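You operate a simulated robot arm through the tools that you are given. There is no shell and no other tool.

The job below is to be done with a simulated two-armed robot. You get a single attempt, and the scene is never put back.

TASK
Prove the lamps, then make the mains input dead for the road.
Fine: press LAMP once while it is live; amps off, isolate, lock off, source selector to OFF.

The check looks at the end state, three seconds after you hand in, the way a careful person would. Anything else that was tipped, shoved, dropped, spilled or broken makes it a failure.

THE ROBOT
Two 7-joint arms with two-finger parallel grippers on one trunk that stands fixed in place. Base frame: the origin is at the foot of the trunk, x ahead of it, y to its left, z up. Readings come in cm, rad, newtons and seconds.
The left shoulder is at [7, 15.6, 128], the right one opposite. Payload 3.91 kg a hand.
Tool frame (each hand has its own): the origin (TCP) lies between the finger pads and is the grasp point; the fingertips stand 3 cm ahead of it; z points along the fingers, y is the line along which they close. Largest opening 11 cm; finger width 2, thickness 1; the body of the gripper, 4.8 by 11.2 cm, starts 5.5 cm behind the TCP.
Orientation is that of the tool frame in the base frame, as a unit quaternion [w, x, y, z]. With the fingers straight down and closing along the base's y, the tool's x points along the base's -x, its y along +y and its z along -z.

THE INTERFACE
- The arms move only by the tool nudge_tool. It takes "left_moves", "right_moves" or both (then of equal length, played together; a hand with none holds still); each is one flat list of numbers, 7 for each row, row after row: the shift along the tool's x, y, z in units of 20 mm (1.0 is 20 mm), then the turn, a rotation vector about the tool's x, y, z in units of 6 degrees (1.0 is 6 degrees), then the closure, from 0 (fully open) to 1 (shut). In form: [x, y, z, wx, wy, wz, grip, x, y, z, wx, wy, wz, grip, ...]. A call has 1 to 20 rows; each row shifts and turns the commanded pose from where the row before left it, along the tool's axes as they then stand. A call with a number of a shift or a turn outside -1 to 1 is refused whole. Each row takes 0.2 s and may step no farther than 5 cm and 0.15 rad from the row before; otherwise, or with a gripper value out of range, the whole call is refused. A pose out of reach is approached as far as the arm can. The call stops where the force on the tool passes 40 N (or 10 N more than at its start, if that is more) or the arm is blocked; 0.2 s more then pass. The fingers move at their own pace (about 10.8 cm/s each) and stop on an object; they squeeze with about 37 N. The grip force told is the motor's: it shows also when the fingers shut on nothing. Time passes only in rows, and 0.2 s behind the last, so rows that do not move let the fingers close. The reply holds the time, the measured pose of the TCP, the force on the tool along the base axes, the opening and the grip force, in the units named above and with some noise, with the torque about the TCP (base axes, N m) and any sound that the robot's microphone picked up.
- Cameras (640 x 400 px; columns grow to the right, rows downward): "scene" is now at [12.22, -5.49, 151.37]; the picture's right is [-0.60, -0.80, 0.00], its down [-0.42, 0.31, -0.85] and it looks along [0.68, -0.51, -0.52] (base axes); focal length 295 px, centre (320, 200). "left" rides on the left gripper at [7.2, -1.7, -10.3] in its tool frame; the picture's right is [0.23, 0.97, 0.00], its down [-0.76, 0.18, -0.62] and it looks along [-0.61, 0.14, 0.78] (tool axes); focal length 222 px, centre (320, 200). "right" rides on the right gripper at [7.2, 1.7, -10.3] in its tool frame; the picture's right is [-0.23, 0.97, 0.00], its down [-0.76, -0.18, -0.62] and it looks along [-0.61, -0.14, 0.78] (tool axes); focal length 222 px, centre (320, 200).
- capture(camera): a new picture of that camera. No time passes.
- move_column(by): slides the trunk up (or, below 0, down) by that many cm; the arms and the scene camera ride with it, the base frame stays. It gives what a move gives, with no picture.
- pan_tilt(pan, tilt): turns the head with the scene camera to pan (to the left, within 1.501 rad either way) and tilt (down, from -0.506 to 1.204), counted from straight ahead of the robot. It gives what a move gives.
- locate(camera, pixels): for up to 12 pixels [column, row] of the newest picture of that camera ("zoom" is the newest enlarged one), the place [x, y, z] in the base frame of the surface seen there, good to about 0.2 cm. No time passes.
- enlarge(camera, box): a new picture of the part [left, top, right, bottom] of that camera's present view, enlarged. No time passes.
- close_job(): hands the job in; it is judged then, once.

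Open the grippers and draw the arms clear of the work before you hand the job in, unless the task says otherwise.

The tools are called after "Call:" as a command line: name --argument value ..., lists and objects as JSON in quotes. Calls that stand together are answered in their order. nudge_tool: Moves the arms, as the interface text tells. Its arguments: {"type":"object","properties":{"left_moves":{"type":"array","items":{"type":"number"}},"right_moves":{"type":"array","items":{"type":"number"}}},"required":[]} The other tools are called the same way: move_column (by) slides the trunk up or down; pan_tilt (pan, tilt) turns the head that bears the scene camera; capture (camera) takes a picture; locate (camera, pixels) gives the place of the surface under pixels of a picture; enlarge (camera, box) takes an enlarged picture of a part of a camera's view; close_job () hands the job in.

At the start:

```text
time: 0.0
left_tool_pos: [63.5, -8.52, 128.92]
left_tool_rot: [0.0, 0.001, 1.0, 0.0]
left_wrist_force: [-0.3, 0.5, -1.2]
left_moment: [0.0, 0.03, 0.01]
left_finger_gap: 10.99
left_gripper_force: 0.0
right_tool_pos: [41.01, -60.23, 130.06]
right_tool_rot: [0.0, -0.001, 1.0, 0.0]
right_wrist_force: [0.1, 0.1, -0.4]
right_moment: [-0.05, 0.0, -0.02]
right_finger_gap: 11.01
right_gripper_force: 0.1
trunk travel left (down, up): [-72.5, 21.5]
head pan, tilt: [-0.642, 0.548]
```

scene: 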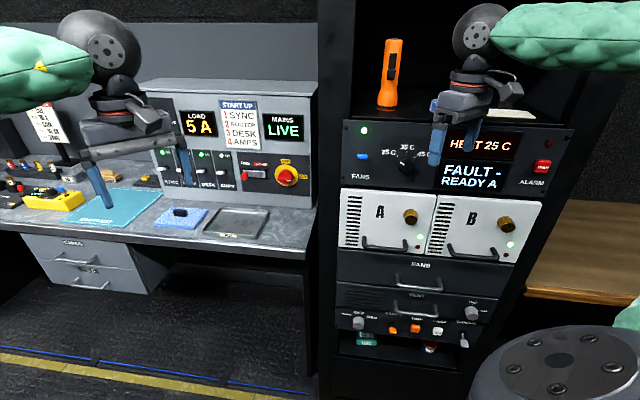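
right: 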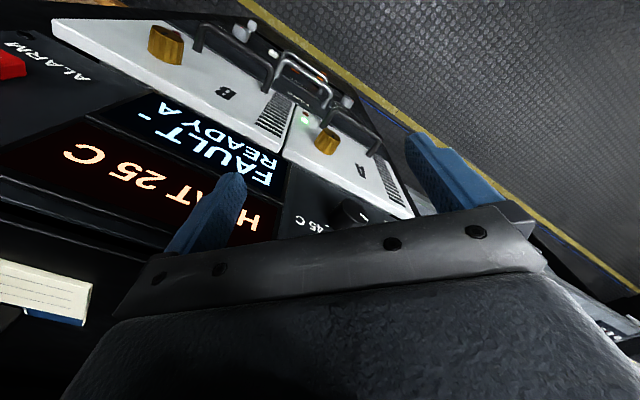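
left: 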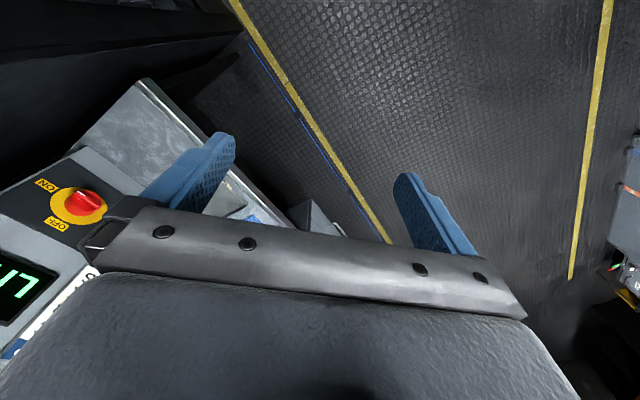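

The scene shows a desk power panel (LOAD 5 A, MAINS LIVE, red/yellow isolator near pixel (287,176)) and a rack on the right. I'll enlarge the parts of the scene view to read the labels.

Call:
enlarge --camera "scene" --box '[140, 80, 320, 200]'

Call:
enlarge --camera "scene" --box '[330, 100, 570, 250]'

Call:
enlarge --camera "scene" --box '[330, 240, 570, 390]'

Call:
enlarge --camera "scene" --box '[0, 80, 240, 240]'

```text
3.33 times, centred on (230, 140) of scene
```

zoom: 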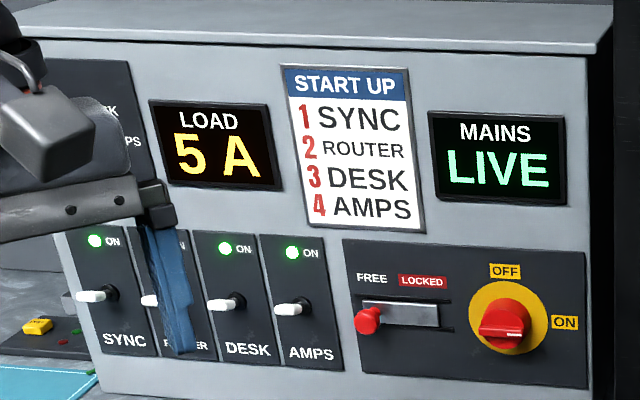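

```text
2.67 times, centred on (450, 175) of scene
```

zoom: 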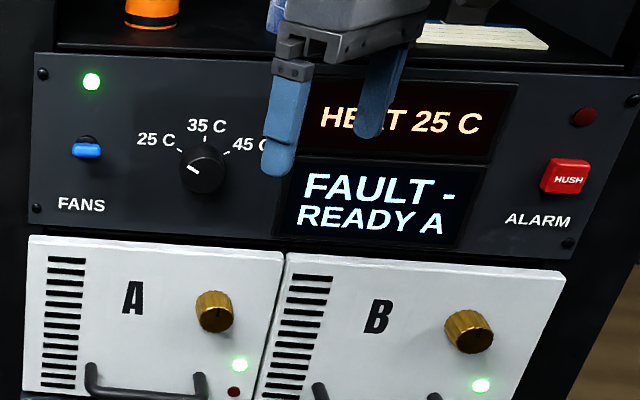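

```text
2.67 times, centred on (450, 315) of scene
```

zoom: 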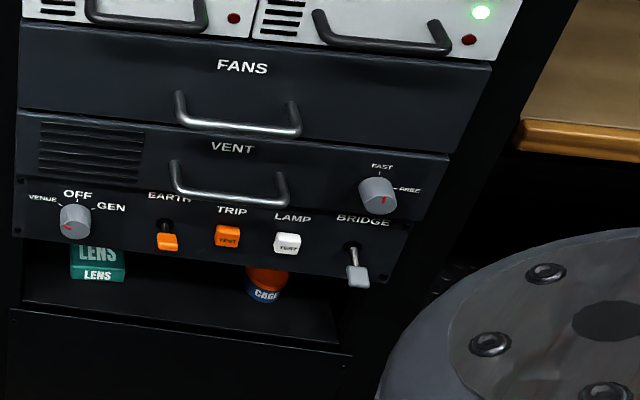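

```text
2.50 times, centred on (120, 160) of scene
```

zoom: 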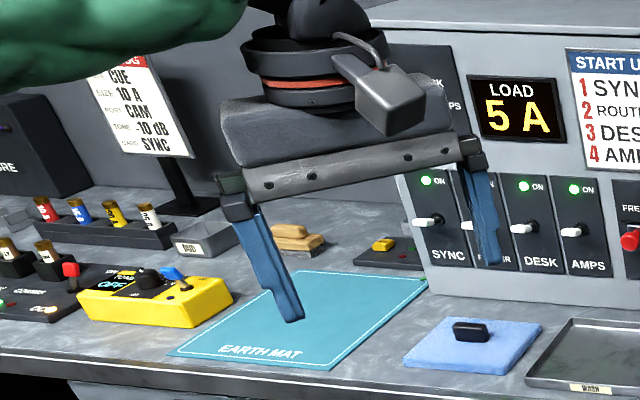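

I'll enlarge the key controls more tightly to get precise pixel positions: the input panel at the rack bottom (LAMP, source selector) first.

Call:
enlarge --camera "scene" --box '[335, 300, 487, 395]'

Call:
capture --camera "scene"

```text
4.21 times, centred on (411, 348) of scene
```

zoom: 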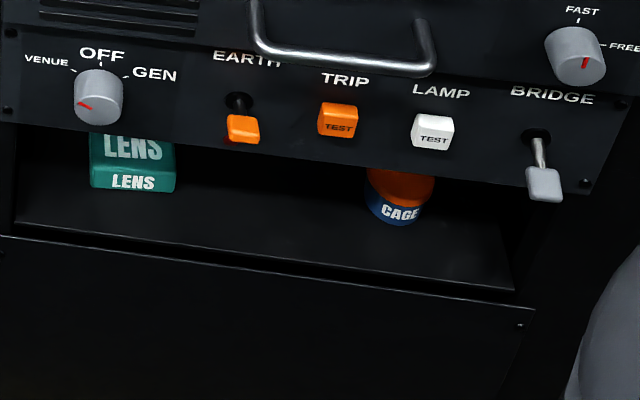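

```text
taken
```

scene: 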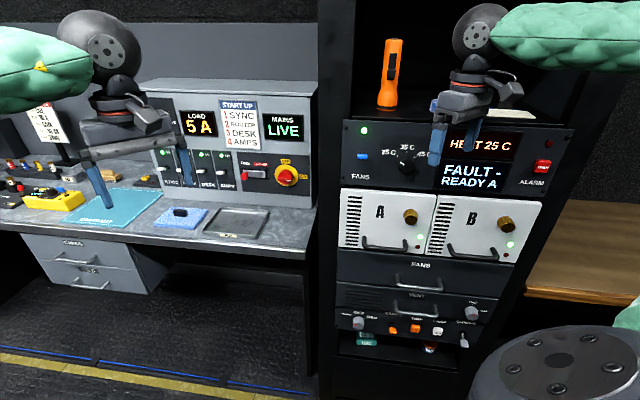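

The LAMP button is at zoom (433,132), selector knob at (98,95); I'll locate these and several panel reference points.

Call:
locate --camera "zoom" --pixels '[[433, 140], [432, 120], [98, 100], [98, 78], [82, 106], [240, 100], [338, 122], [470, 120], [165, 100], [545, 185], [575, 60], [440, 92]]'

Call:
enlarge --camera "scene" --box '[208, 140, 320, 210]'

```text
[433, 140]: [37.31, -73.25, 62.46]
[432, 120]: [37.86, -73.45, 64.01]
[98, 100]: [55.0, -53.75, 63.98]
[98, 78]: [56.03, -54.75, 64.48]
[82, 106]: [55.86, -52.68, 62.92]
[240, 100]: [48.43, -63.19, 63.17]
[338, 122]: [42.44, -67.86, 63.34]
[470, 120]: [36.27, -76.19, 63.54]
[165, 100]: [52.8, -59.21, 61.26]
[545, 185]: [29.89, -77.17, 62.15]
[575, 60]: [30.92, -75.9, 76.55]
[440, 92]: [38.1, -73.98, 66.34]
```

```text
5.71 times, centred on (264, 175) of scene
```

zoom: 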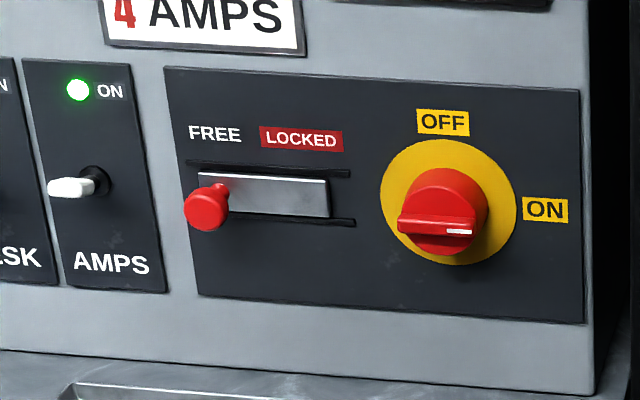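

Panel shows the AMPS toggle at zoom (72,186), lock slide knob at (206,208), isolator knob at (440,220). I'll locate them.

Call:
locate --camera "zoom" --pixels '[[60, 187], [80, 186], [98, 182], [90, 230], [206, 208], [225, 195], [270, 195], [265, 230], [405, 225], [460, 232], [440, 185], [500, 200]]'

Call:
locate --camera "scene" --pixels '[[285, 225], [240, 225], [180, 215], [180, 210], [310, 200], [316, 100], [200, 85], [330, 150], [345, 180], [220, 240]]'

```text
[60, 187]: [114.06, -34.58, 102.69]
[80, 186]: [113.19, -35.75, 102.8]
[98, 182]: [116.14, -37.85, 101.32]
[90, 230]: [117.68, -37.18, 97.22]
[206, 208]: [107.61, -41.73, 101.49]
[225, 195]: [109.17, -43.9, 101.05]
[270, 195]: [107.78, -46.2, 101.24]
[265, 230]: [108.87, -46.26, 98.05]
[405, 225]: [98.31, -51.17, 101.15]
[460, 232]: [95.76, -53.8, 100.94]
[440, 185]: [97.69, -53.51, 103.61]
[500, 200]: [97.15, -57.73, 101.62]
```

```text
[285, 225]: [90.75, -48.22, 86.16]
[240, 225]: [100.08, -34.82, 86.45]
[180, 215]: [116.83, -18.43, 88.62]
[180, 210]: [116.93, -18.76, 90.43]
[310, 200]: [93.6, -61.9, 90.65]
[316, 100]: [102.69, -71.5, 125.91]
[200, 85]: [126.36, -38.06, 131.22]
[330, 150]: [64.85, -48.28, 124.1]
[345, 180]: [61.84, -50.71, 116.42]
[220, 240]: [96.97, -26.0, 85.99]
```

The rack and desk panels both face direction (-0.707, 0.707, 0). Before moving, I'll look around with the head for obstacles beside and under the arms.

Call:
pan_tilt --pan 0.3 --tilt 0.7

Call:
capture --camera "scene"

Call:
pan_tilt --pan -1.4 --tilt 0.7

Call:
capture --camera "scene"

Call:
pan_tilt --pan -0.642 --tilt 1.1

Call:
capture --camera "scene"

```text
time: 1.2
left_tool_pos: [63.38, -8.55, 128.98]
left_tool_rot: [-0.001, 0.0, 1.0, 0.0]
left_wrist_force: [0.6, -1.1, -0.6]
left_moment: [0.03, -0.02, -0.01]
left_finger_gap: 11.0
left_gripper_force: 0.1
right_tool_pos: [41.02, -60.42, 130.01]
right_tool_rot: [0.001, -0.001, 1.0, -0.001]
right_wrist_force: [0.3, 0.3, -0.3]
right_moment: [-0.02, -0.01, -0.01]
right_finger_gap: 11.0
right_gripper_force: 0.0
trunk travel left (down, up): [-72.5, 21.5]
head pan, tilt: [0.3, 0.7]
```

```text
taken
```

scene: 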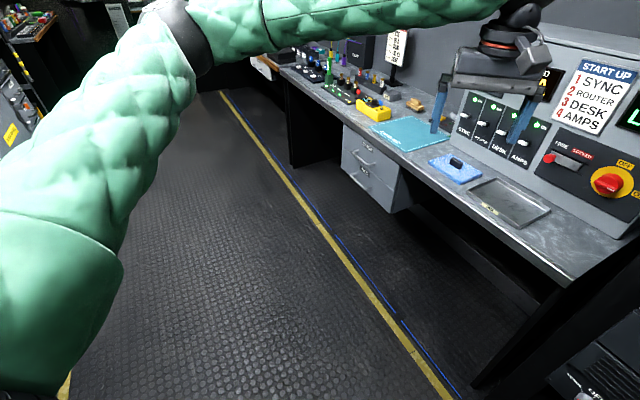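

```text
time: 3.0
left_tool_pos: [63.54, -8.45, 128.88]
left_tool_rot: [0.0, 0.0, 1.0, 0.0]
left_wrist_force: [-0.3, -0.2, 0.6]
left_moment: [0.03, -0.02, 0.04]
left_finger_gap: 11.0
left_gripper_force: 0.1
right_tool_pos: [41.12, -60.29, 130.08]
right_tool_rot: [0.0, -0.001, 1.0, 0.0]
right_wrist_force: [0.4, 0.0, 0.3]
right_moment: [0.0, 0.03, -0.03]
right_finger_gap: 11.03
right_gripper_force: 0.1
trunk travel left (down, up): [-72.5, 21.5]
head pan, tilt: [-1.4, 0.7]
```

```text
taken
```

scene: 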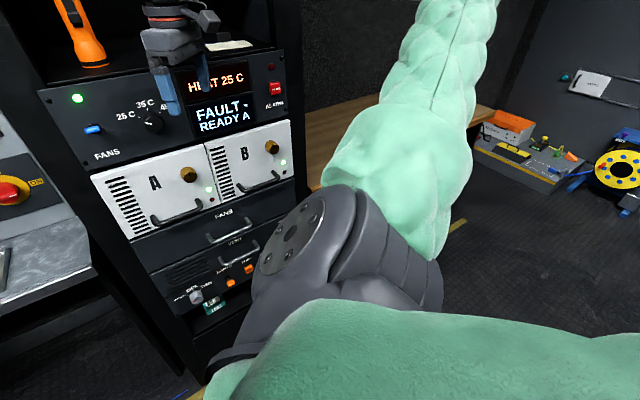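

```text
time: 4.1
left_tool_pos: [63.47, -8.45, 128.86]
left_tool_rot: [0.0, 0.0, 1.0, 0.0]
left_wrist_force: [-0.2, 0.6, 0.2]
left_moment: [-0.01, -0.02, -0.01]
left_finger_gap: 11.01
left_gripper_force: 0.1
right_tool_pos: [40.96, -60.4, 130.17]
right_tool_rot: [0.0, -0.001, 1.0, 0.0]
right_wrist_force: [-0.1, -0.3, 0.2]
right_moment: [0.02, 0.0, -0.01]
right_finger_gap: 11.01
right_gripper_force: 0.0
trunk travel left (down, up): [-72.5, 21.5]
head pan, tilt: [-0.642, 1.1]
```

```text
taken
```

scene: 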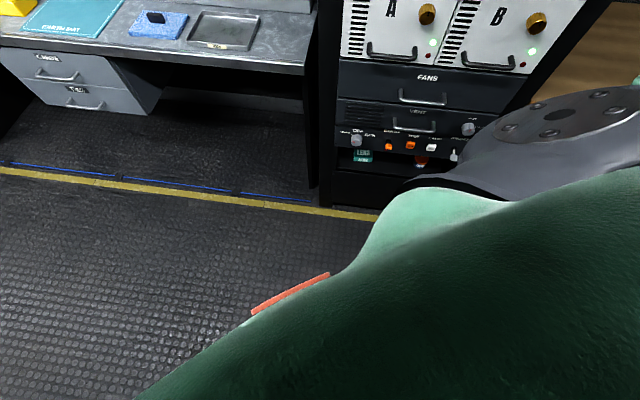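

I'll locate the right elbow and the brown bench to judge clearances, using this view.

Call:
locate --camera "scene" --pixels '[[560, 120], [480, 150], [600, 60], [620, 180], [420, 200], [290, 292], [450, 25], [398, 95], [412, 122], [356, 141], [432, 148], [455, 155]]'

Call:
pan_tilt --pan -1.45 --tilt 0.3

Call:
capture --camera "scene"

Call:
locate --camera "scene" --pixels '[[310, 120], [400, 200], [480, 100], [300, 250], [340, 190], [460, 60], [560, 220], [500, 240]]'

```text
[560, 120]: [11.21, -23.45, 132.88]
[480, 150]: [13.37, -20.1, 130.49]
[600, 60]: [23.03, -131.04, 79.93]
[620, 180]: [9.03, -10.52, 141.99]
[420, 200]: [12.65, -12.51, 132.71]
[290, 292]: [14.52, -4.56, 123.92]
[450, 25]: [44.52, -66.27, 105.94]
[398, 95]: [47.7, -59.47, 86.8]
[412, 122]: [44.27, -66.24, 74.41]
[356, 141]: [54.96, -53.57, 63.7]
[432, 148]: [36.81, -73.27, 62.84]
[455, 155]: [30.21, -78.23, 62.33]
```

```text
time: 5.2
left_tool_pos: [63.51, -8.41, 128.85]
left_tool_rot: [-0.001, -0.001, 1.0, 0.001]
left_wrist_force: [-0.3, -0.3, 0.5]
left_moment: [0.01, 0.01, -0.01]
left_finger_gap: 10.99
left_gripper_force: 0.0
right_tool_pos: [41.04, -60.31, 130.07]
right_tool_rot: [0.0, -0.001, 1.0, 0.0]
right_wrist_force: [-1.1, 0.4, 0.0]
right_moment: [-0.04, 0.02, 0.06]
right_finger_gap: 11.0
right_gripper_force: 0.1
trunk travel left (down, up): [-72.5, 21.5]
head pan, tilt: [-1.45, 0.3]
```

```text
taken
```

scene: 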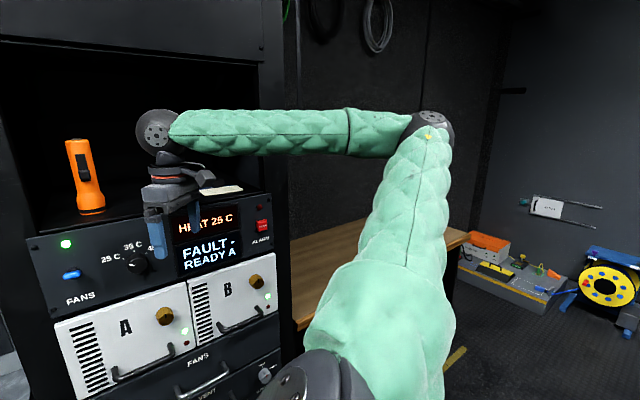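

```text
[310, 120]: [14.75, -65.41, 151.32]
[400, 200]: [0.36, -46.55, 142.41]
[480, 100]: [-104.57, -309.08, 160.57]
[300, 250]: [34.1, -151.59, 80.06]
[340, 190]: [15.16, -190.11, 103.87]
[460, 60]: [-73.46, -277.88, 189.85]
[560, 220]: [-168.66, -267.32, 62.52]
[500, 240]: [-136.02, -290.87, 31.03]
```

The right elbow is high at about (-5,-60,148), forearm runs forward to the wrist, and nothing is near. I'll draw the right hand back ~14 cm from the rack, yaw it 45° toward the panels and close the fingers.

Call:
nudge_tool --right_moves '[1, 1, 0, 0, 0, 0, 1, 1, 1, 0, 0, 0, 0, 1, 1, 1, 0, 0, 0, 0, 1, 1, 1, 0, 0, 0, 0, 1, 1, 1, 0, 0, 0, 0, 1, 0, 0, 0, 0, 0, 1, 1, 0, 0, 0, 0, 0, 1, 1, 0, 0, 0, 0, 0, 1, 1, 0, 0, 0, 0, 0, 1, 1, 0, 0, 0, 0, 0, 1, 1, 0, 0, 0, 0, 0, 1, 1, 0, 0, 0, 0, 0, 1, 1, 0, 0, 0, 0, 0, 0.5, 1]'

```text
time: 8.0
left_tool_pos: [63.57, -8.45, 128.81]
left_tool_rot: [0.0, 0.0, 1.0, 0.0]
left_wrist_force: [-0.7, -0.4, -0.6]
left_moment: [0.01, 0.02, -0.01]
left_finger_gap: 11.02
left_gripper_force: 0.0
right_tool_pos: [31.04, -50.46, 130.0]
right_tool_rot: [0.0, 0.382, 0.924, 0.0]
right_wrist_force: [-0.3, -0.3, 0.4]
right_moment: [-0.02, 0.04, 0.02]
right_finger_gap: 0.01
right_gripper_force: 36.8
trunk travel left (down, up): [-72.5, 21.5]
head pan, tilt: [-1.45, 0.3]
```

The hand is now yawed with tool y along (0.707,0.707,0). Next tilt 90° about tool y so the fingers point horizontally at the panels.

Call:
nudge_tool --right_moves '[0, 0, 0, 0, -1, 0, 1, 0, 0, 0, 0, -1, 0, 1, 0, 0, 0, 0, -1, 0, 1, 0, 0, 0, 0, -1, 0, 1, 0, 0, 0, 0, -1, 0, 1, 0, 0, 0, 0, -1, 0, 1, 0, 0, 0, 0, -1, 0, 1, 0, 0, 0, 0, -1, 0, 1, 0, 0, 0, 0, -1, 0, 1, 0, 0, 0, 0, -1, 0, 1, 0, 0, 0, 0, -1, 0, 1, 0, 0, 0, 0, -1, 0, 1, 0, 0, 0, 0, -1, 0, 1, 0, 0, 0, 0, -1, 0, 1, 0, 0, 0, 0, -1, 0, 1]'

Call:
capture --camera "scene"

Call:
capture --camera "right"

```text
time: 11.2
left_tool_pos: [63.61, -8.58, 128.9]
left_tool_rot: [0.0, 0.0, 1.0, 0.001]
left_wrist_force: [-0.1, 0.3, -0.7]
left_moment: [0.0, 0.0, -0.03]
left_finger_gap: 11.01
left_gripper_force: 0.0
right_tool_pos: [44.43, -65.5, 142.93]
right_tool_rot: [0.653, 0.27, 0.654, -0.271]
right_wrist_force: [0.0, 0.7, -0.2]
right_moment: [0.01, 0.0, 0.01]
right_finger_gap: 0.01
right_gripper_force: 36.6
right hand out of reach, approached as far as the arm can: row 2, 3, 4, 5, 6, 7, 8, 9, 10, 11, 12, 13, 14, 15
trunk travel left (down, up): [-72.5, 21.5]
head pan, tilt: [-1.45, 0.3]
```

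```text
taken
```

scene: 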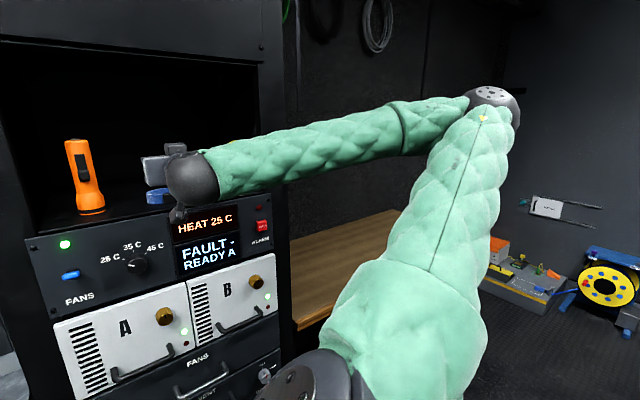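

```text
taken
```

right: 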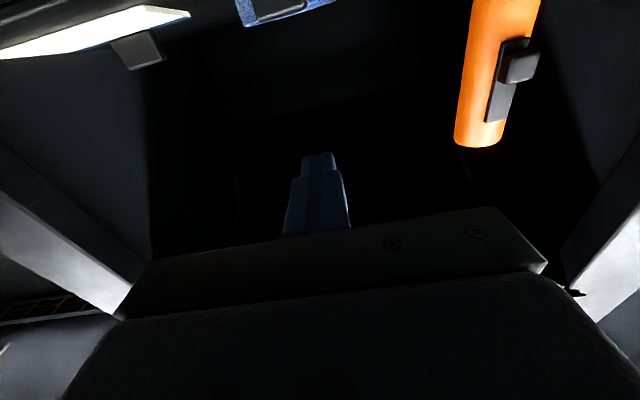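

The orientation is right but the arm couldn't hold the position that close in; the hand slid forward to (44.4,-65.5,142.9), just at the open bay, with no contact. I'll undo the tilt step by step to see how the commanded pose behaves.

Call:
nudge_tool --right_moves '[0, 0, 0, 0, 1, 0, 1, 0, 0, 0, 0, 1, 0, 1]'

```text
time: 11.8
left_tool_pos: [63.49, -8.55, 128.82]
left_tool_rot: [0.0, 0.0, 1.0, 0.0]
left_wrist_force: [-0.1, 0.2, 0.1]
left_moment: [0.01, -0.01, -0.02]
left_finger_gap: 11.04
left_gripper_force: 0.1
right_tool_pos: [44.28, -65.46, 142.85]
right_tool_rot: [0.581, 0.297, 0.718, -0.241]
right_wrist_force: [-0.7, 0.4, -0.1]
right_moment: [-0.05, 0.01, 0.0]
right_finger_gap: 0.0
right_gripper_force: 37.2
trunk travel left (down, up): [-72.5, 21.5]
head pan, tilt: [-1.45, 0.3]
```

New calls start from the measured pose. I'll bring the hand back to pointing down while drawing it back from the bay, then lower it in front of the rack where a horizontal pose is reachable.

Call:
nudge_tool --right_moves '[0.166, 0, -0.783, 0, 1, 0, 1, 0.247, 0, -0.761, 0, 1, 0, 1, 0.325, 0, -0.731, 0, 1, 0, 1, 0.4, 0, -0.693, 0, 1, 0, 1, 0.47, 0, -0.647, 0, 1, 0, 1, 0.335, 0, -0.372, 0, 1, 0, 1, 0.372, 0, -0.335, 0, 1, 0, 1, 0.405, 0, -0.294, 0, 1, 0, 1, 0.433, 0, -0.25, 0, 1, 0, 1, 0.457, 0, -0.203, 0, 1, 0, 1, 0.476, 0, -0.155, 0, 1, 0, 1, 0.489, 0, -0.104, 0, 1, 0, 1, 0.497, 0, -0.052, 0, 1, 0, 1]'

```text
time: 14.6
left_tool_pos: [63.48, -8.59, 128.94]
left_tool_rot: [0.0, 0.001, 1.0, 0.0]
left_wrist_force: [0.1, 0.0, 0.2]
left_moment: [-0.01, 0.01, 0.01]
left_finger_gap: 10.99
left_gripper_force: 0.1
right_tool_pos: [32.94, -53.98, 142.99]
right_tool_rot: [0.0, 0.381, 0.925, 0.0]
right_wrist_force: [0.2, -0.1, -1.4]
right_moment: [0.01, 0.02, 0.0]
right_finger_gap: 0.0
right_gripper_force: 37.5
trunk travel left (down, up): [-72.5, 21.5]
head pan, tilt: [-1.45, 0.3]
```

Hand is pointing down at (32.9,-54.0,143). Lowering it 40 cm straight down, about 17 cm in front of the rack face.

Call:
nudge_tool --right_moves '[0, 0, 1, 0, 0, 0, 1, 0, 0, 1, 0, 0, 0, 1, 0, 0, 1, 0, 0, 0, 1, 0, 0, 1, 0, 0, 0, 1, 0, 0, 1, 0, 0, 0, 1, 0, 0, 1, 0, 0, 0, 1, 0, 0, 1, 0, 0, 0, 1, 0, 0, 1, 0, 0, 0, 1, 0, 0, 1, 0, 0, 0, 1, 0, 0, 1, 0, 0, 0, 1, 0, 0, 1, 0, 0, 0, 1, 0, 0, 1, 0, 0, 0, 1, 0, 0, 1, 0, 0, 0, 1, 0, 0, 1, 0, 0, 0, 1, 0, 0, 1, 0, 0, 0, 1, 0, 0, 1, 0, 0, 0, 1, 0, 0, 1, 0, 0, 0, 1, 0, 0, 1, 0, 0, 0, 1, 0, 0, 1, 0, 0, 0, 1, 0, 0, 1, 0, 0, 0, 1]'

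Call:
capture --camera "scene"

```text
time: 18.8
left_tool_pos: [63.6, -8.59, 128.91]
left_tool_rot: [-0.001, 0.0, 1.0, 0.0]
left_wrist_force: [-0.9, -0.8, -0.5]
left_moment: [0.0, 0.02, 0.02]
left_finger_gap: 11.01
left_gripper_force: 0.1
right_tool_pos: [32.96, -54.09, 103.03]
right_tool_rot: [0.0, 0.382, 0.924, 0.0]
right_wrist_force: [0.4, 0.3, 0.2]
right_moment: [0.02, 0.01, 0.0]
right_finger_gap: 0.0
right_gripper_force: 37.1
trunk travel left (down, up): [-72.5, 21.5]
head pan, tilt: [-1.45, 0.3]
```

```text
taken
```

scene: 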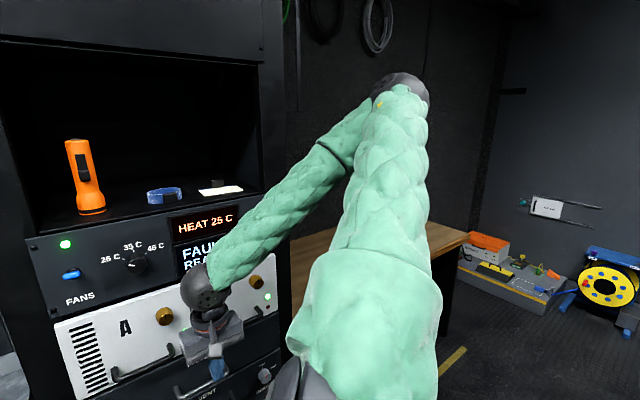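

Arm is clear. I'll lower another 14 cm and then begin tilting the tool up toward horizontal.

Call:
nudge_tool --right_moves '[0, 0, 1, 0, 0, 0, 1, 0, 0, 1, 0, 0, 0, 1, 0, 0, 1, 0, 0, 0, 1, 0, 0, 1, 0, 0, 0, 1, 0, 0, 1, 0, 0, 0, 1, 0, 0, 1, 0, 0, 0, 1, 0, 0, 1, 0, 0, 0, 1, 0, 0, 0, 0, -1, 0, 1, 0, 0, 0, 0, -1, 0, 1, 0, 0, 0, 0, -1, 0, 1, 0, 0, 0, 0, -1, 0, 1, 0, 0, 0, 0, -1, 0, 1]'

```text
time: 21.4
left_tool_pos: [63.44, -8.57, 128.9]
left_tool_rot: [0.0, 0.0, 1.0, -0.001]
left_wrist_force: [-0.2, -0.2, -0.3]
left_moment: [-0.01, -0.02, 0.01]
left_finger_gap: 11.0
left_gripper_force: 0.2
right_tool_pos: [34.03, -55.4, 87.84]
right_tool_rot: [0.24, 0.369, 0.892, -0.098]
right_wrist_force: [0.3, -0.2, 0.2]
right_moment: [-0.02, 0.01, 0.01]
right_finger_gap: 0.0
right_gripper_force: 37.7
right hand out of reach, approached as far as the arm can: row 11, 12
trunk travel left (down, up): [-72.5, 21.5]
head pan, tilt: [-1.45, 0.3]
```

The arm needs the wrist ≥ ~44 cm from the shoulder, so I'll lower the hand 20 cm more first (down is x 0.5, z 0.866 in the tool frame now), then finish tilting.

Call:
nudge_tool --right_moves '[0.5, 0, 0.866, 0, 0, 0, 1, 0.5, 0, 0.866, 0, 0, 0, 1, 0.5, 0, 0.866, 0, 0, 0, 1, 0.5, 0, 0.866, 0, 0, 0, 1, 0.5, 0, 0.866, 0, 0, 0, 1, 0.5, 0, 0.866, 0, 0, 0, 1, 0.5, 0, 0.866, 0, 0, 0, 1, 0.5, 0, 0.866, 0, 0, 0, 1, 0.5, 0, 0.866, 0, 0, 0, 1, 0.5, 0, 0.866, 0, 0, 0, 1, 0, 0, 0, 0, -1, 0, 1, 0, 0, 0, 0, -1, 0, 1, 0, 0, 0, 0, -1, 0, 1, 0, 0, 0, 0, -1, 0, 1, 0, 0, 0, 0, -1, 0, 1, 0, 0, 0, 0, -1, 0, 1, 0, 0, 0, 0, -1, 0, 1, 0, 0, 0, 0, -1, 0, 1, 0, 0, 0, 0, -1, 0, 1, 0, 0, 0, 0, -1, 0, 1]'

Call:
capture --camera "right"

Call:
pan_tilt --pan -0.9 --tilt 0.9

Call:
capture --camera "scene"

```text
time: 25.6
left_tool_pos: [63.58, -8.46, 128.97]
left_tool_rot: [0.0, -0.001, 1.0, 0.0]
left_wrist_force: [-0.8, -0.5, -0.2]
left_moment: [-0.02, -0.02, -0.01]
left_finger_gap: 11.0
left_gripper_force: 0.2
right_tool_pos: [33.89, -55.38, 67.82]
right_tool_rot: [0.654, 0.269, 0.653, -0.27]
right_wrist_force: [0.4, -0.7, 0.9]
right_moment: [0.02, 0.0, 0.03]
right_finger_gap: 0.01
right_gripper_force: 37.0
trunk travel left (down, up): [-72.5, 21.5]
head pan, tilt: [-1.45, 0.3]
```

```text
taken
```

right: 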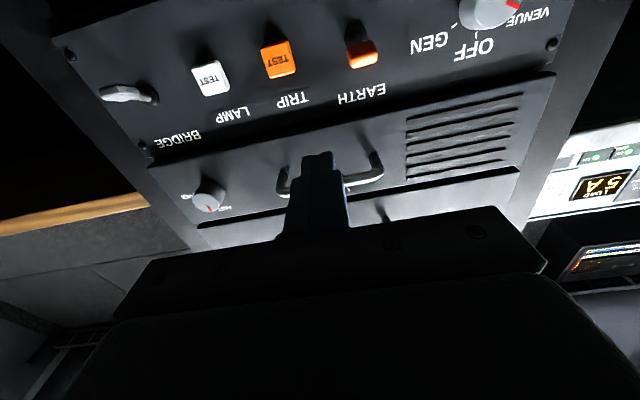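

```text
time: 26.6
left_tool_pos: [63.51, -8.55, 128.9]
left_tool_rot: [0.0, -0.001, 1.0, 0.0]
left_wrist_force: [0.8, -0.7, 0.4]
left_moment: [-0.01, -0.01, 0.0]
left_finger_gap: 10.99
left_gripper_force: 0.0
right_tool_pos: [34.08, -55.27, 67.85]
right_tool_rot: [0.653, 0.27, 0.654, -0.269]
right_wrist_force: [-0.2, 0.5, 0.5]
right_moment: [-0.02, 0.01, 0.01]
right_finger_gap: 0.0
right_gripper_force: 36.9
trunk travel left (down, up): [-72.5, 21.5]
head pan, tilt: [-0.901, 0.901]
```

```text
taken
```

scene: 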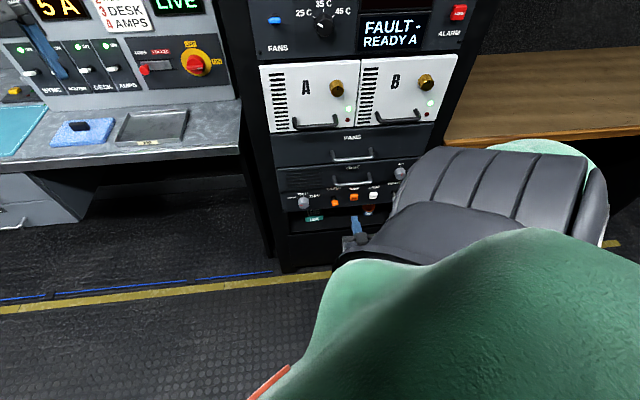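

Horizontal pose reached. The right camera (upside-down view) shows the white LAMP button at (210,78), TRIP at (278,60), EARTH lever at (362,50) and the source selector at (488,10); locating them.

Call:
locate --camera "right" --pixels '[[208, 77], [218, 75], [196, 84], [210, 95], [228, 94], [278, 60], [250, 75], [362, 55], [240, 140], [300, 180], [345, 185], [375, 165]]'

Call:
enlarge --camera "right" --box '[60, 0, 320, 160]'

Call:
enlarge --camera "right" --box '[400, 0, 560, 100]'

```text
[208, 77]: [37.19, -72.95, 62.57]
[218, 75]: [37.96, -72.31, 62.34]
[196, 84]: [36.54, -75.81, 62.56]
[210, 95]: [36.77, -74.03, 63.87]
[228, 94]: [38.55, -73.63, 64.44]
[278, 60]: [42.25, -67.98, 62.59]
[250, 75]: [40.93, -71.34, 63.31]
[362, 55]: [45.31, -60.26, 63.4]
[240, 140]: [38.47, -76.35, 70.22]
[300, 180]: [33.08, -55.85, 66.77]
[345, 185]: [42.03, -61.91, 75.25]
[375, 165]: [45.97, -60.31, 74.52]
```

```text
2.46 times, centred on (190, 80) of right
```

zoom: 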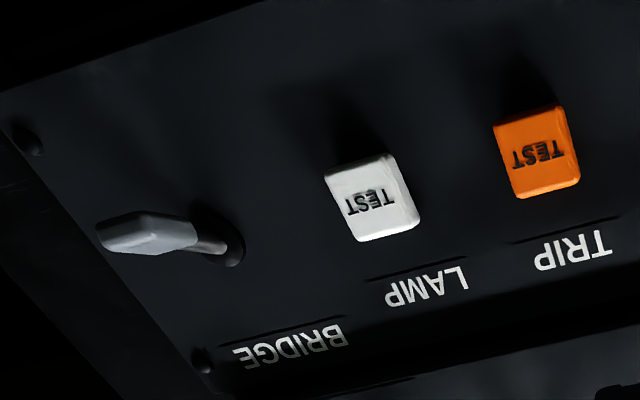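

```text
4.00 times, centred on (480, 50) of right
```

zoom: 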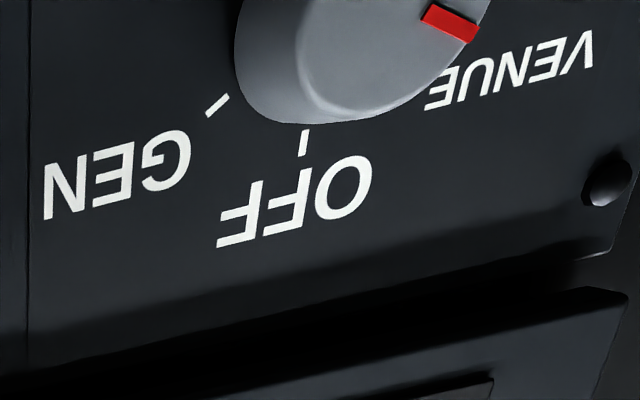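

LAMP's face is at about (37.2,-73.0,62.7), i.e. 10.2 cm to the operator's right and 5 cm below the closed fingertips. I'll line up and stop ~2 cm short of it to check.

Call:
nudge_tool --right_moves '[0.43, -0.85, 0, 0, 0, 0, 1, 0.43, -0.85, 0, 0, 0, 0, 1, 0.43, -0.85, 0, 0, 0, 0, 1, 0.43, -0.85, 0, 0, 0, 0, 1, 0.43, -0.85, 0, 0, 0, 0, 1, 0.43, -0.85, 0, 0, 0, 0, 1, 0, 0, 1, 0, 0, 0, 1, 0, 0, 1, 0, 0, 0, 1, 0, 0, 1, 0, 0, 0, 1, 0, 0, 1, 0, 0, 0, 1]'

Call:
capture --camera "right"

Call:
enlarge --camera "right" --box '[200, 60, 440, 210]'

```text
time: 28.8
left_tool_pos: [63.51, -8.58, 128.92]
left_tool_rot: [0.0, 0.0, 1.0, 0.0]
left_wrist_force: [0.0, 0.0, -0.1]
left_moment: [0.02, 0.02, -0.02]
left_finger_gap: 11.01
left_gripper_force: 0.1
right_tool_pos: [32.53, -68.32, 62.71]
right_tool_rot: [0.654, 0.269, 0.654, -0.269]
right_wrist_force: [0.4, 0.9, -0.6]
right_moment: [0.03, 0.0, 0.01]
right_finger_gap: 0.0
right_gripper_force: 36.8
trunk travel left (down, up): [-72.5, 21.5]
head pan, tilt: [-0.901, 0.901]
```

```text
taken
```

right: 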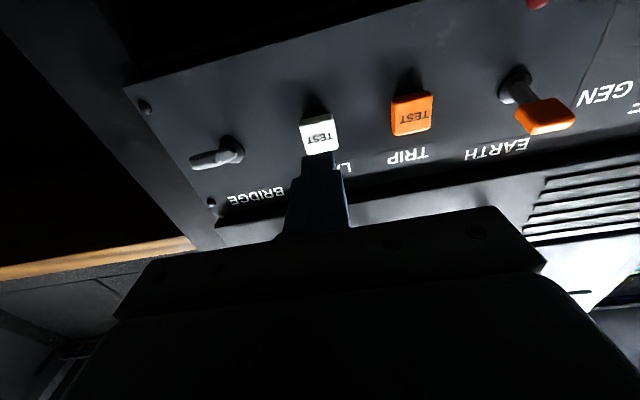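

```text
2.67 times, centred on (320, 135) of right
```

zoom: 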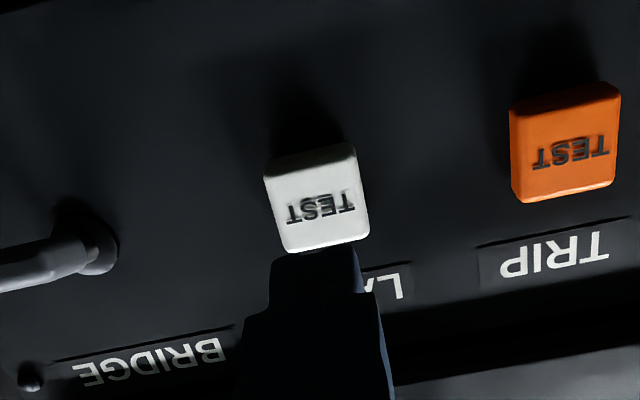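

Fingers are lined up under the button in this tilted view. I'll locate the button face again from here to confirm the alignment before pressing.

Call:
locate --camera "zoom" --pixels '[[275, 190], [360, 190], [320, 170], [320, 235], [318, 205], [565, 150], [320, 290], [300, 265]]'

Call:
capture --camera "scene"

```text
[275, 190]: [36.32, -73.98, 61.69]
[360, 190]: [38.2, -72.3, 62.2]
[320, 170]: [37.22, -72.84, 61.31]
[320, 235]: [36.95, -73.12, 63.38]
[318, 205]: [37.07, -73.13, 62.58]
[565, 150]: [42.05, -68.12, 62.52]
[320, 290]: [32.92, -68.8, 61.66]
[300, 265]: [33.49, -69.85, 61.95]
```

```text
taken
```

scene: 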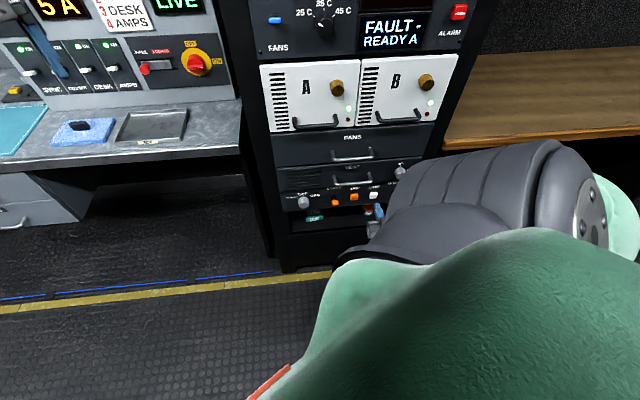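

Aligned: button centre (37.1,-73.05,62.5) vs fingertip line at (.., z 62.7), gap about 3.6 cm. Advance 3.2 cm, then press slowly in 2 mm rows.

Call:
nudge_tool --right_moves '[0.1, 0, 0.8, 0, 0, 0, 1, 0, 0, 0.8, 0, 0, 0, 1]'

Call:
nudge_tool --right_moves '[0, 0, 0.1, 0, 0, 0, 1, 0, 0, 0.1, 0, 0, 0, 1, 0, 0, 0.1, 0, 0, 0, 1, 0, 0, 0.1, 0, 0, 0, 1, 0, 0, 0.1, 0, 0, 0, 1]'

Call:
capture --camera "scene"

Call:
capture --camera "right"

```text
time: 29.4
left_tool_pos: [63.5, -8.44, 128.88]
left_tool_rot: [0.0, 0.0, 1.0, 0.0]
left_wrist_force: [-0.2, 0.2, -0.2]
left_moment: [0.01, -0.04, 0.02]
left_finger_gap: 10.99
left_gripper_force: 0.0
right_tool_pos: [34.78, -70.53, 62.49]
right_tool_rot: [0.653, 0.27, 0.654, -0.27]
right_wrist_force: [0.1, -0.1, 0.6]
right_moment: [0.04, -0.02, -0.01]
right_finger_gap: 0.0
right_gripper_force: 36.9
trunk travel left (down, up): [-72.5, 21.5]
head pan, tilt: [-0.901, 0.901]
```

```text
time: 30.6
left_tool_pos: [63.55, -8.54, 128.92]
left_tool_rot: [0.0, 0.0, 1.0, 0.0]
left_wrist_force: [-1.1, -0.6, 0.3]
left_moment: [-0.01, 0.0, 0.02]
left_finger_gap: 10.98
left_gripper_force: 0.1
right_tool_pos: [35.33, -71.21, 62.47]
right_tool_rot: [0.653, 0.27, 0.653, -0.27]
right_wrist_force: [-1.2, 3.2, -0.2]
right_moment: [0.04, -0.02, 0.01]
right_finger_gap: 0.0
right_gripper_force: 37.0
trunk travel left (down, up): [-72.5, 21.5]
head pan, tilt: [-0.901, 0.901]
heard: click
```

```text
taken
```

scene: 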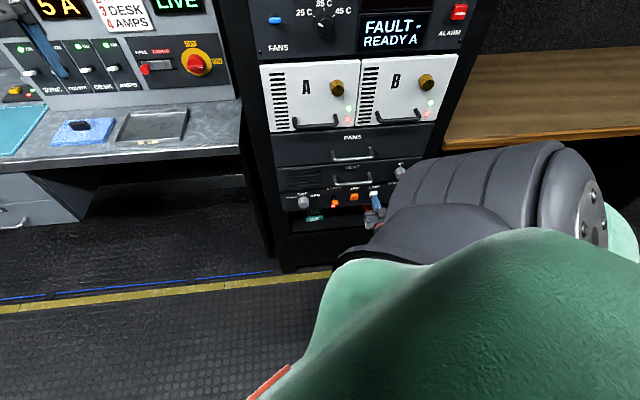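

```text
taken
```

right: 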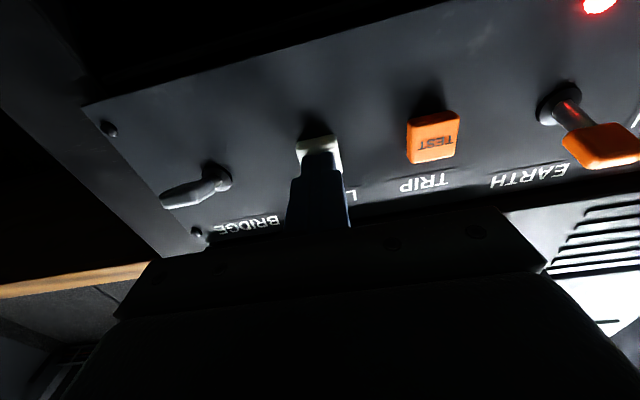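

A click was heard and the red lamps lit (right cam (600,5), amps at scene (348,108)), so LAMP is pressed. Now I draw straight back 10 cm to release it.

Call:
nudge_tool --right_moves '[0, 0, -0.5, 0, 0, 0, 1, 0, 0, -1, 0, 0, 0, 1, 0, 0, -1, 0, 0, 0, 1, 0, 0, -1, 0, 0, 0, 1, 0, 0, -1, 0, 0, 0, 1, 0, 0, -0.5, 0, 0, 0, 1]'

Call:
capture --camera "scene"

Call:
capture --camera "right"

```text
time: 32.0
left_tool_pos: [63.46, -8.43, 128.91]
left_tool_rot: [0.0, 0.001, 1.0, 0.0]
left_wrist_force: [0.4, 0.1, 0.4]
left_moment: [0.01, -0.03, 0.02]
left_finger_gap: 11.0
left_gripper_force: 0.0
right_tool_pos: [28.33, -64.18, 62.52]
right_tool_rot: [0.654, 0.271, 0.653, -0.271]
right_wrist_force: [-0.7, -0.8, -0.7]
right_moment: [0.0, -0.01, 0.04]
right_finger_gap: 0.0
right_gripper_force: 36.5
trunk travel left (down, up): [-72.5, 21.5]
head pan, tilt: [-0.901, 0.901]
```

```text
taken
```

scene: 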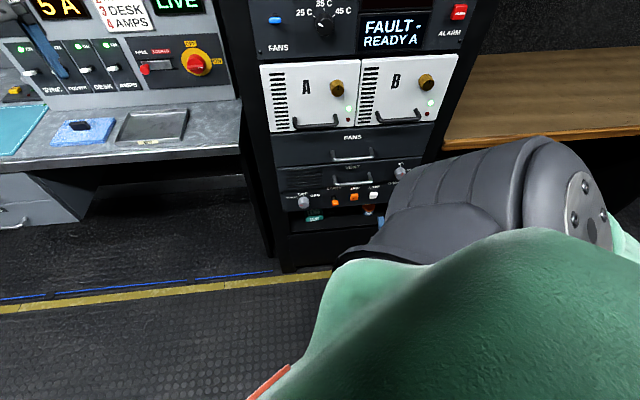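

```text
taken
```

right: 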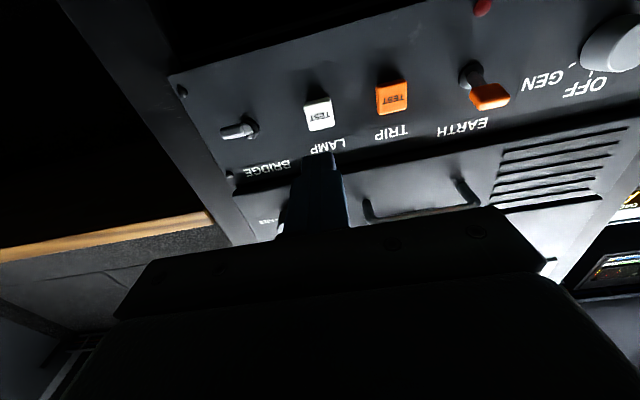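

LAMP popped back out and the lamps went dark again. Next I'll park the left hand 30 cm to the left so it's out of the way, while sliding the right hand 30 cm left in front of the rack at its present height.

Call:
nudge_tool --left_moves '[0, 1, 0, 0, 0, 0, 0, 0, 1, 0, 0, 0, 0, 0, 0, 1, 0, 0, 0, 0, 0, 0, 1, 0, 0, 0, 0, 0, 0, 1, 0, 0, 0, 0, 0, 0, 1, 0, 0, 0, 0, 0, 0, 1, 0, 0, 0, 0, 0, 0, 1, 0, 0, 0, 0, 0, 0, 1, 0, 0, 0, 0, 0, 0, 1, 0, 0, 0, 0, 0, 0, 1, 0, 0, 0, 0, 0, 0, 1, 0, 0, 0, 0, 0, 0, 1, 0, 0, 0, 0, 0, 0, 1, 0, 0, 0, 0, 0, 0, 1, 0, 0, 0, 0, 0]' --right_moves '[0, 1, 0, 0, 0, 0, 1, 0, 1, 0, 0, 0, 0, 1, 0, 1, 0, 0, 0, 0, 1, 0, 1, 0, 0, 0, 0, 1, 0, 1, 0, 0, 0, 0, 1, 0, 1, 0, 0, 0, 0, 1, 0, 1, 0, 0, 0, 0, 1, 0, 1, 0, 0, 0, 0, 1, 0, 1, 0, 0, 0, 0, 1, 0, 1, 0, 0, 0, 0, 1, 0, 1, 0, 0, 0, 0, 1, 0, 1, 0, 0, 0, 0, 1, 0, 1, 0, 0, 0, 0, 1, 0, 1, 0, 0, 0, 0, 1, 0, 1, 0, 0, 0, 0, 1]'

Call:
pan_tilt --pan -0.55 --tilt 0.7

Call:
capture --camera "scene"

Call:
capture --camera "right"

```text
time: 35.2
left_tool_pos: [63.42, 21.6, 128.82]
left_tool_rot: [0.0, 0.0, 1.0, 0.0]
left_wrist_force: [0.0, 0.4, 0.0]
left_moment: [0.0, 0.01, 0.01]
left_finger_gap: 11.0
left_gripper_force: 0.1
right_tool_pos: [49.44, -42.85, 62.64]
right_tool_rot: [0.652, 0.27, 0.654, -0.272]
right_wrist_force: [-0.9, 0.4, 0.5]
right_moment: [0.02, 0.0, 0.02]
right_finger_gap: 0.01
right_gripper_force: 36.6
trunk travel left (down, up): [-72.5, 21.5]
head pan, tilt: [-0.901, 0.901]
```

```text
time: 36.0
left_tool_pos: [63.41, 21.56, 128.84]
left_tool_rot: [0.0, 0.0, 1.0, 0.0]
left_wrist_force: [-0.5, -0.2, -1.0]
left_moment: [0.02, -0.02, 0.01]
left_finger_gap: 11.03
left_gripper_force: 0.1
right_tool_pos: [49.58, -42.83, 62.56]
right_tool_rot: [0.653, 0.27, 0.654, -0.27]
right_wrist_force: [0.9, -0.4, 1.2]
right_moment: [-0.01, -0.01, -0.03]
right_finger_gap: 0.02
right_gripper_force: 36.8
trunk travel left (down, up): [-72.5, 21.5]
head pan, tilt: [-0.55, 0.7]
```

```text
taken
```

scene: 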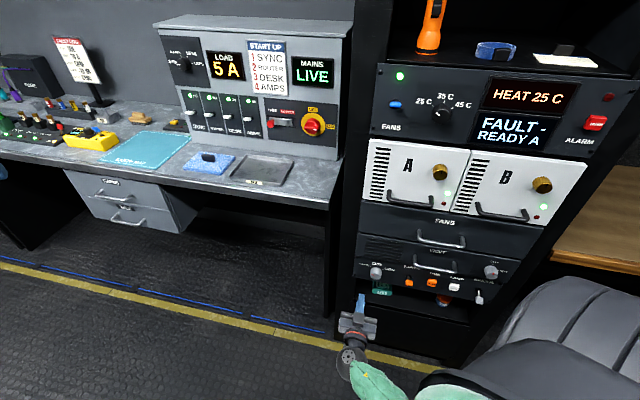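

```text
taken
```

right: 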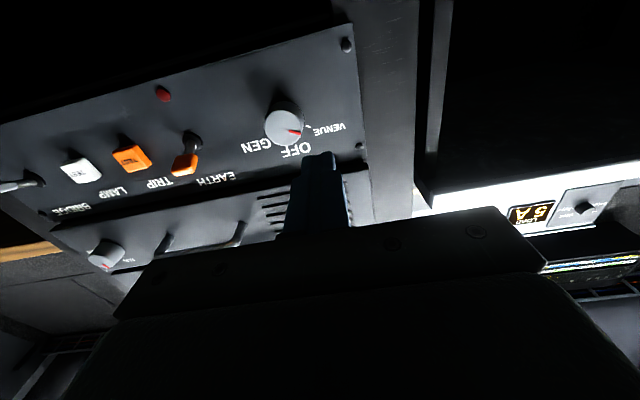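

Good clear view now. While here, I'll enlarge the source selector in the right camera (285,122) and the panel in the scene view for planning.

Call:
enlarge --camera "right" --box '[220, 70, 380, 170]'

Call:
locate --camera "zoom" --pixels '[[265, 210], [215, 190], [285, 255], [295, 250], [320, 200], [260, 150], [225, 270], [400, 230], [180, 280], [330, 310]]'

Call:
enlarge --camera "scene" --box '[160, 20, 350, 150]'

```text
4.00 times, centred on (300, 120) of right
```

zoom: 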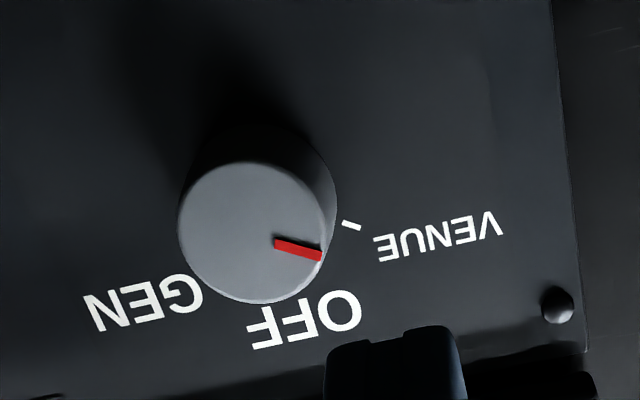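

```text
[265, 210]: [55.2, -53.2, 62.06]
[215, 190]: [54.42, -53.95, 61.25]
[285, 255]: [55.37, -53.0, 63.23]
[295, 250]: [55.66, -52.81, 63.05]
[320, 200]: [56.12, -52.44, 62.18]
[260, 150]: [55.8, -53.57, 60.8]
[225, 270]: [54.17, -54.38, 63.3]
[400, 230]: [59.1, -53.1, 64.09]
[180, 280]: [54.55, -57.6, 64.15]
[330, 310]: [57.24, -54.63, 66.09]
```

```text
3.08 times, centred on (255, 85) of scene
```

zoom: 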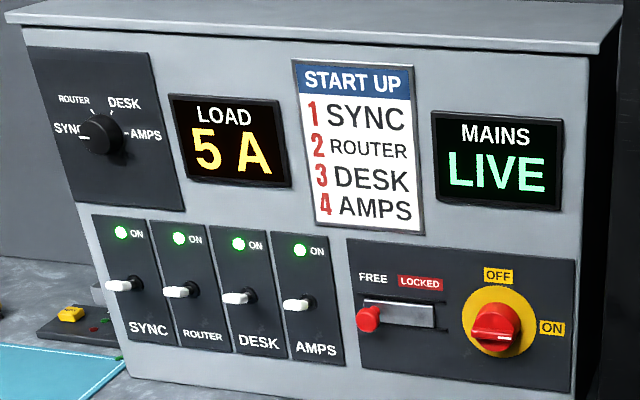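

I'll locate the AMPS toggle, lock slide and isolator more precisely from this new zoom.

Call:
locate --camera "zoom" --pixels '[[287, 304], [300, 304], [310, 302], [325, 305], [315, 330], [367, 318], [378, 318], [410, 316], [434, 318], [476, 334], [495, 337], [510, 340]]'

Call:
enlarge --camera "scene" --box '[235, 85, 345, 155]'

```text
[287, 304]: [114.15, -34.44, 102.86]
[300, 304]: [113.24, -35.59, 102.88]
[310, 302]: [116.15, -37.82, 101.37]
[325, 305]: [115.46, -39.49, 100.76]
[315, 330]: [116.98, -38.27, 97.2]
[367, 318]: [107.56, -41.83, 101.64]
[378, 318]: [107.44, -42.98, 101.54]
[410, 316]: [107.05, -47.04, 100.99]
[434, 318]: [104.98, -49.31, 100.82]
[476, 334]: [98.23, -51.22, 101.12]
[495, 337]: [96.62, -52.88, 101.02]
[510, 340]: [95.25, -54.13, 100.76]
```

```text
5.71 times, centred on (290, 120) of scene
```

zoom: 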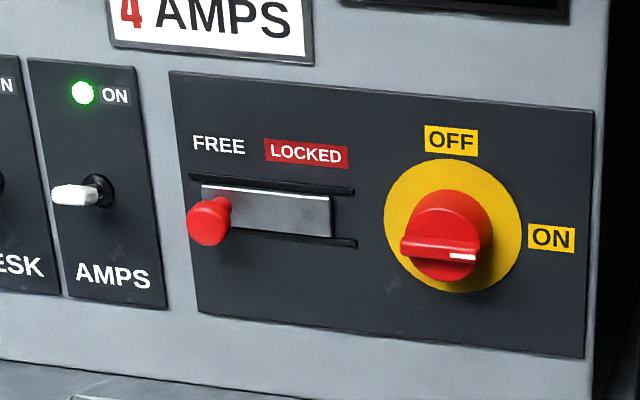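

AMPS lever tip is at about u (along panel) -55.5, z 102.5, pointing out and up (ON = up). I'll now raise the right hand and take it left, clear in front of rack and desk.

Call:
nudge_tool --right_moves '[-1, 1, 0, 0, 0, 0, 1, -1, 1, 0, 0, 0, 0, 1, -1, 1, 0, 0, 0, 0, 1, -1, 1, 0, 0, 0, 0, 1, -1, 1, 0, 0, 0, 0, 1, -1, 1, 0, 0, 0, 0, 1, -1, 1, 0, 0, 0, 0, 1, -1, 1, 0, 0, 0, 0, 1, -1, 1, 0, 0, 0, 0, 1, -1, 1, 0, 0, 0, 0, 1, -1, 1, 0, 0, 0, 0, 1, -1, 1, 0, 0, 0, 0, 1, -1, 1, 0, 0, 0, 0, 1, -1, 1, 0, 0, 0, 0, 1, -1, 0, 0, 0, 0, 0, 1, -1, 0, 0, 0, 0, 0, 1, -1, 0, 0, 0, 0, 0, 1, -1, 0, 0, 0, 0, 0, 1, -1, 0, 0, 0, 0, 0, 1, -1, 0, 0, 0, 0, 0, 1]'

Call:
capture --camera "scene"

Call:
capture --camera "right"

```text
time: 39.3
left_tool_pos: [63.46, 21.53, 128.88]
left_tool_rot: [0.0, 0.0, 1.0, 0.001]
left_wrist_force: [-0.5, -0.8, 0.0]
left_moment: [0.03, -0.03, -0.01]
left_finger_gap: 10.98
left_gripper_force: 0.1
right_tool_pos: [68.76, -27.71, 92.21]
right_tool_rot: [0.666, 0.217, 0.639, -0.317]
right_wrist_force: [1.4, 0.2, -0.1]
right_moment: [0.0, 0.01, -0.02]
right_finger_gap: 0.0
right_gripper_force: 36.9
trunk travel left (down, up): [-72.5, 21.5]
head pan, tilt: [-0.55, 0.7]
stopped in row 16 (right hand): the arm was blocked; the commanded pose is now the measured one
```

```text
taken
```

scene: 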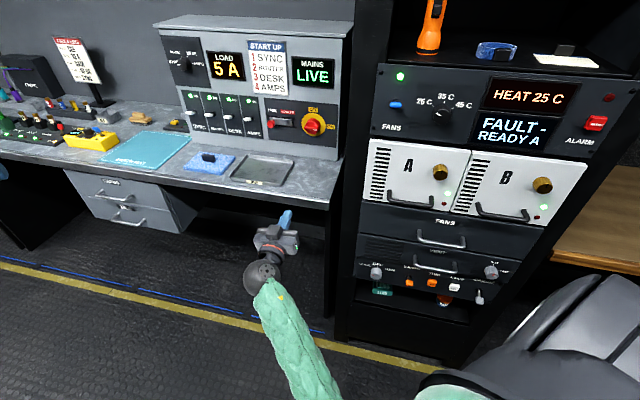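

```text
taken
```

right: 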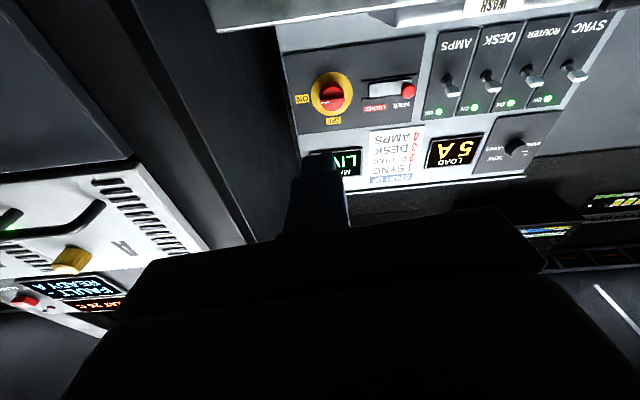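

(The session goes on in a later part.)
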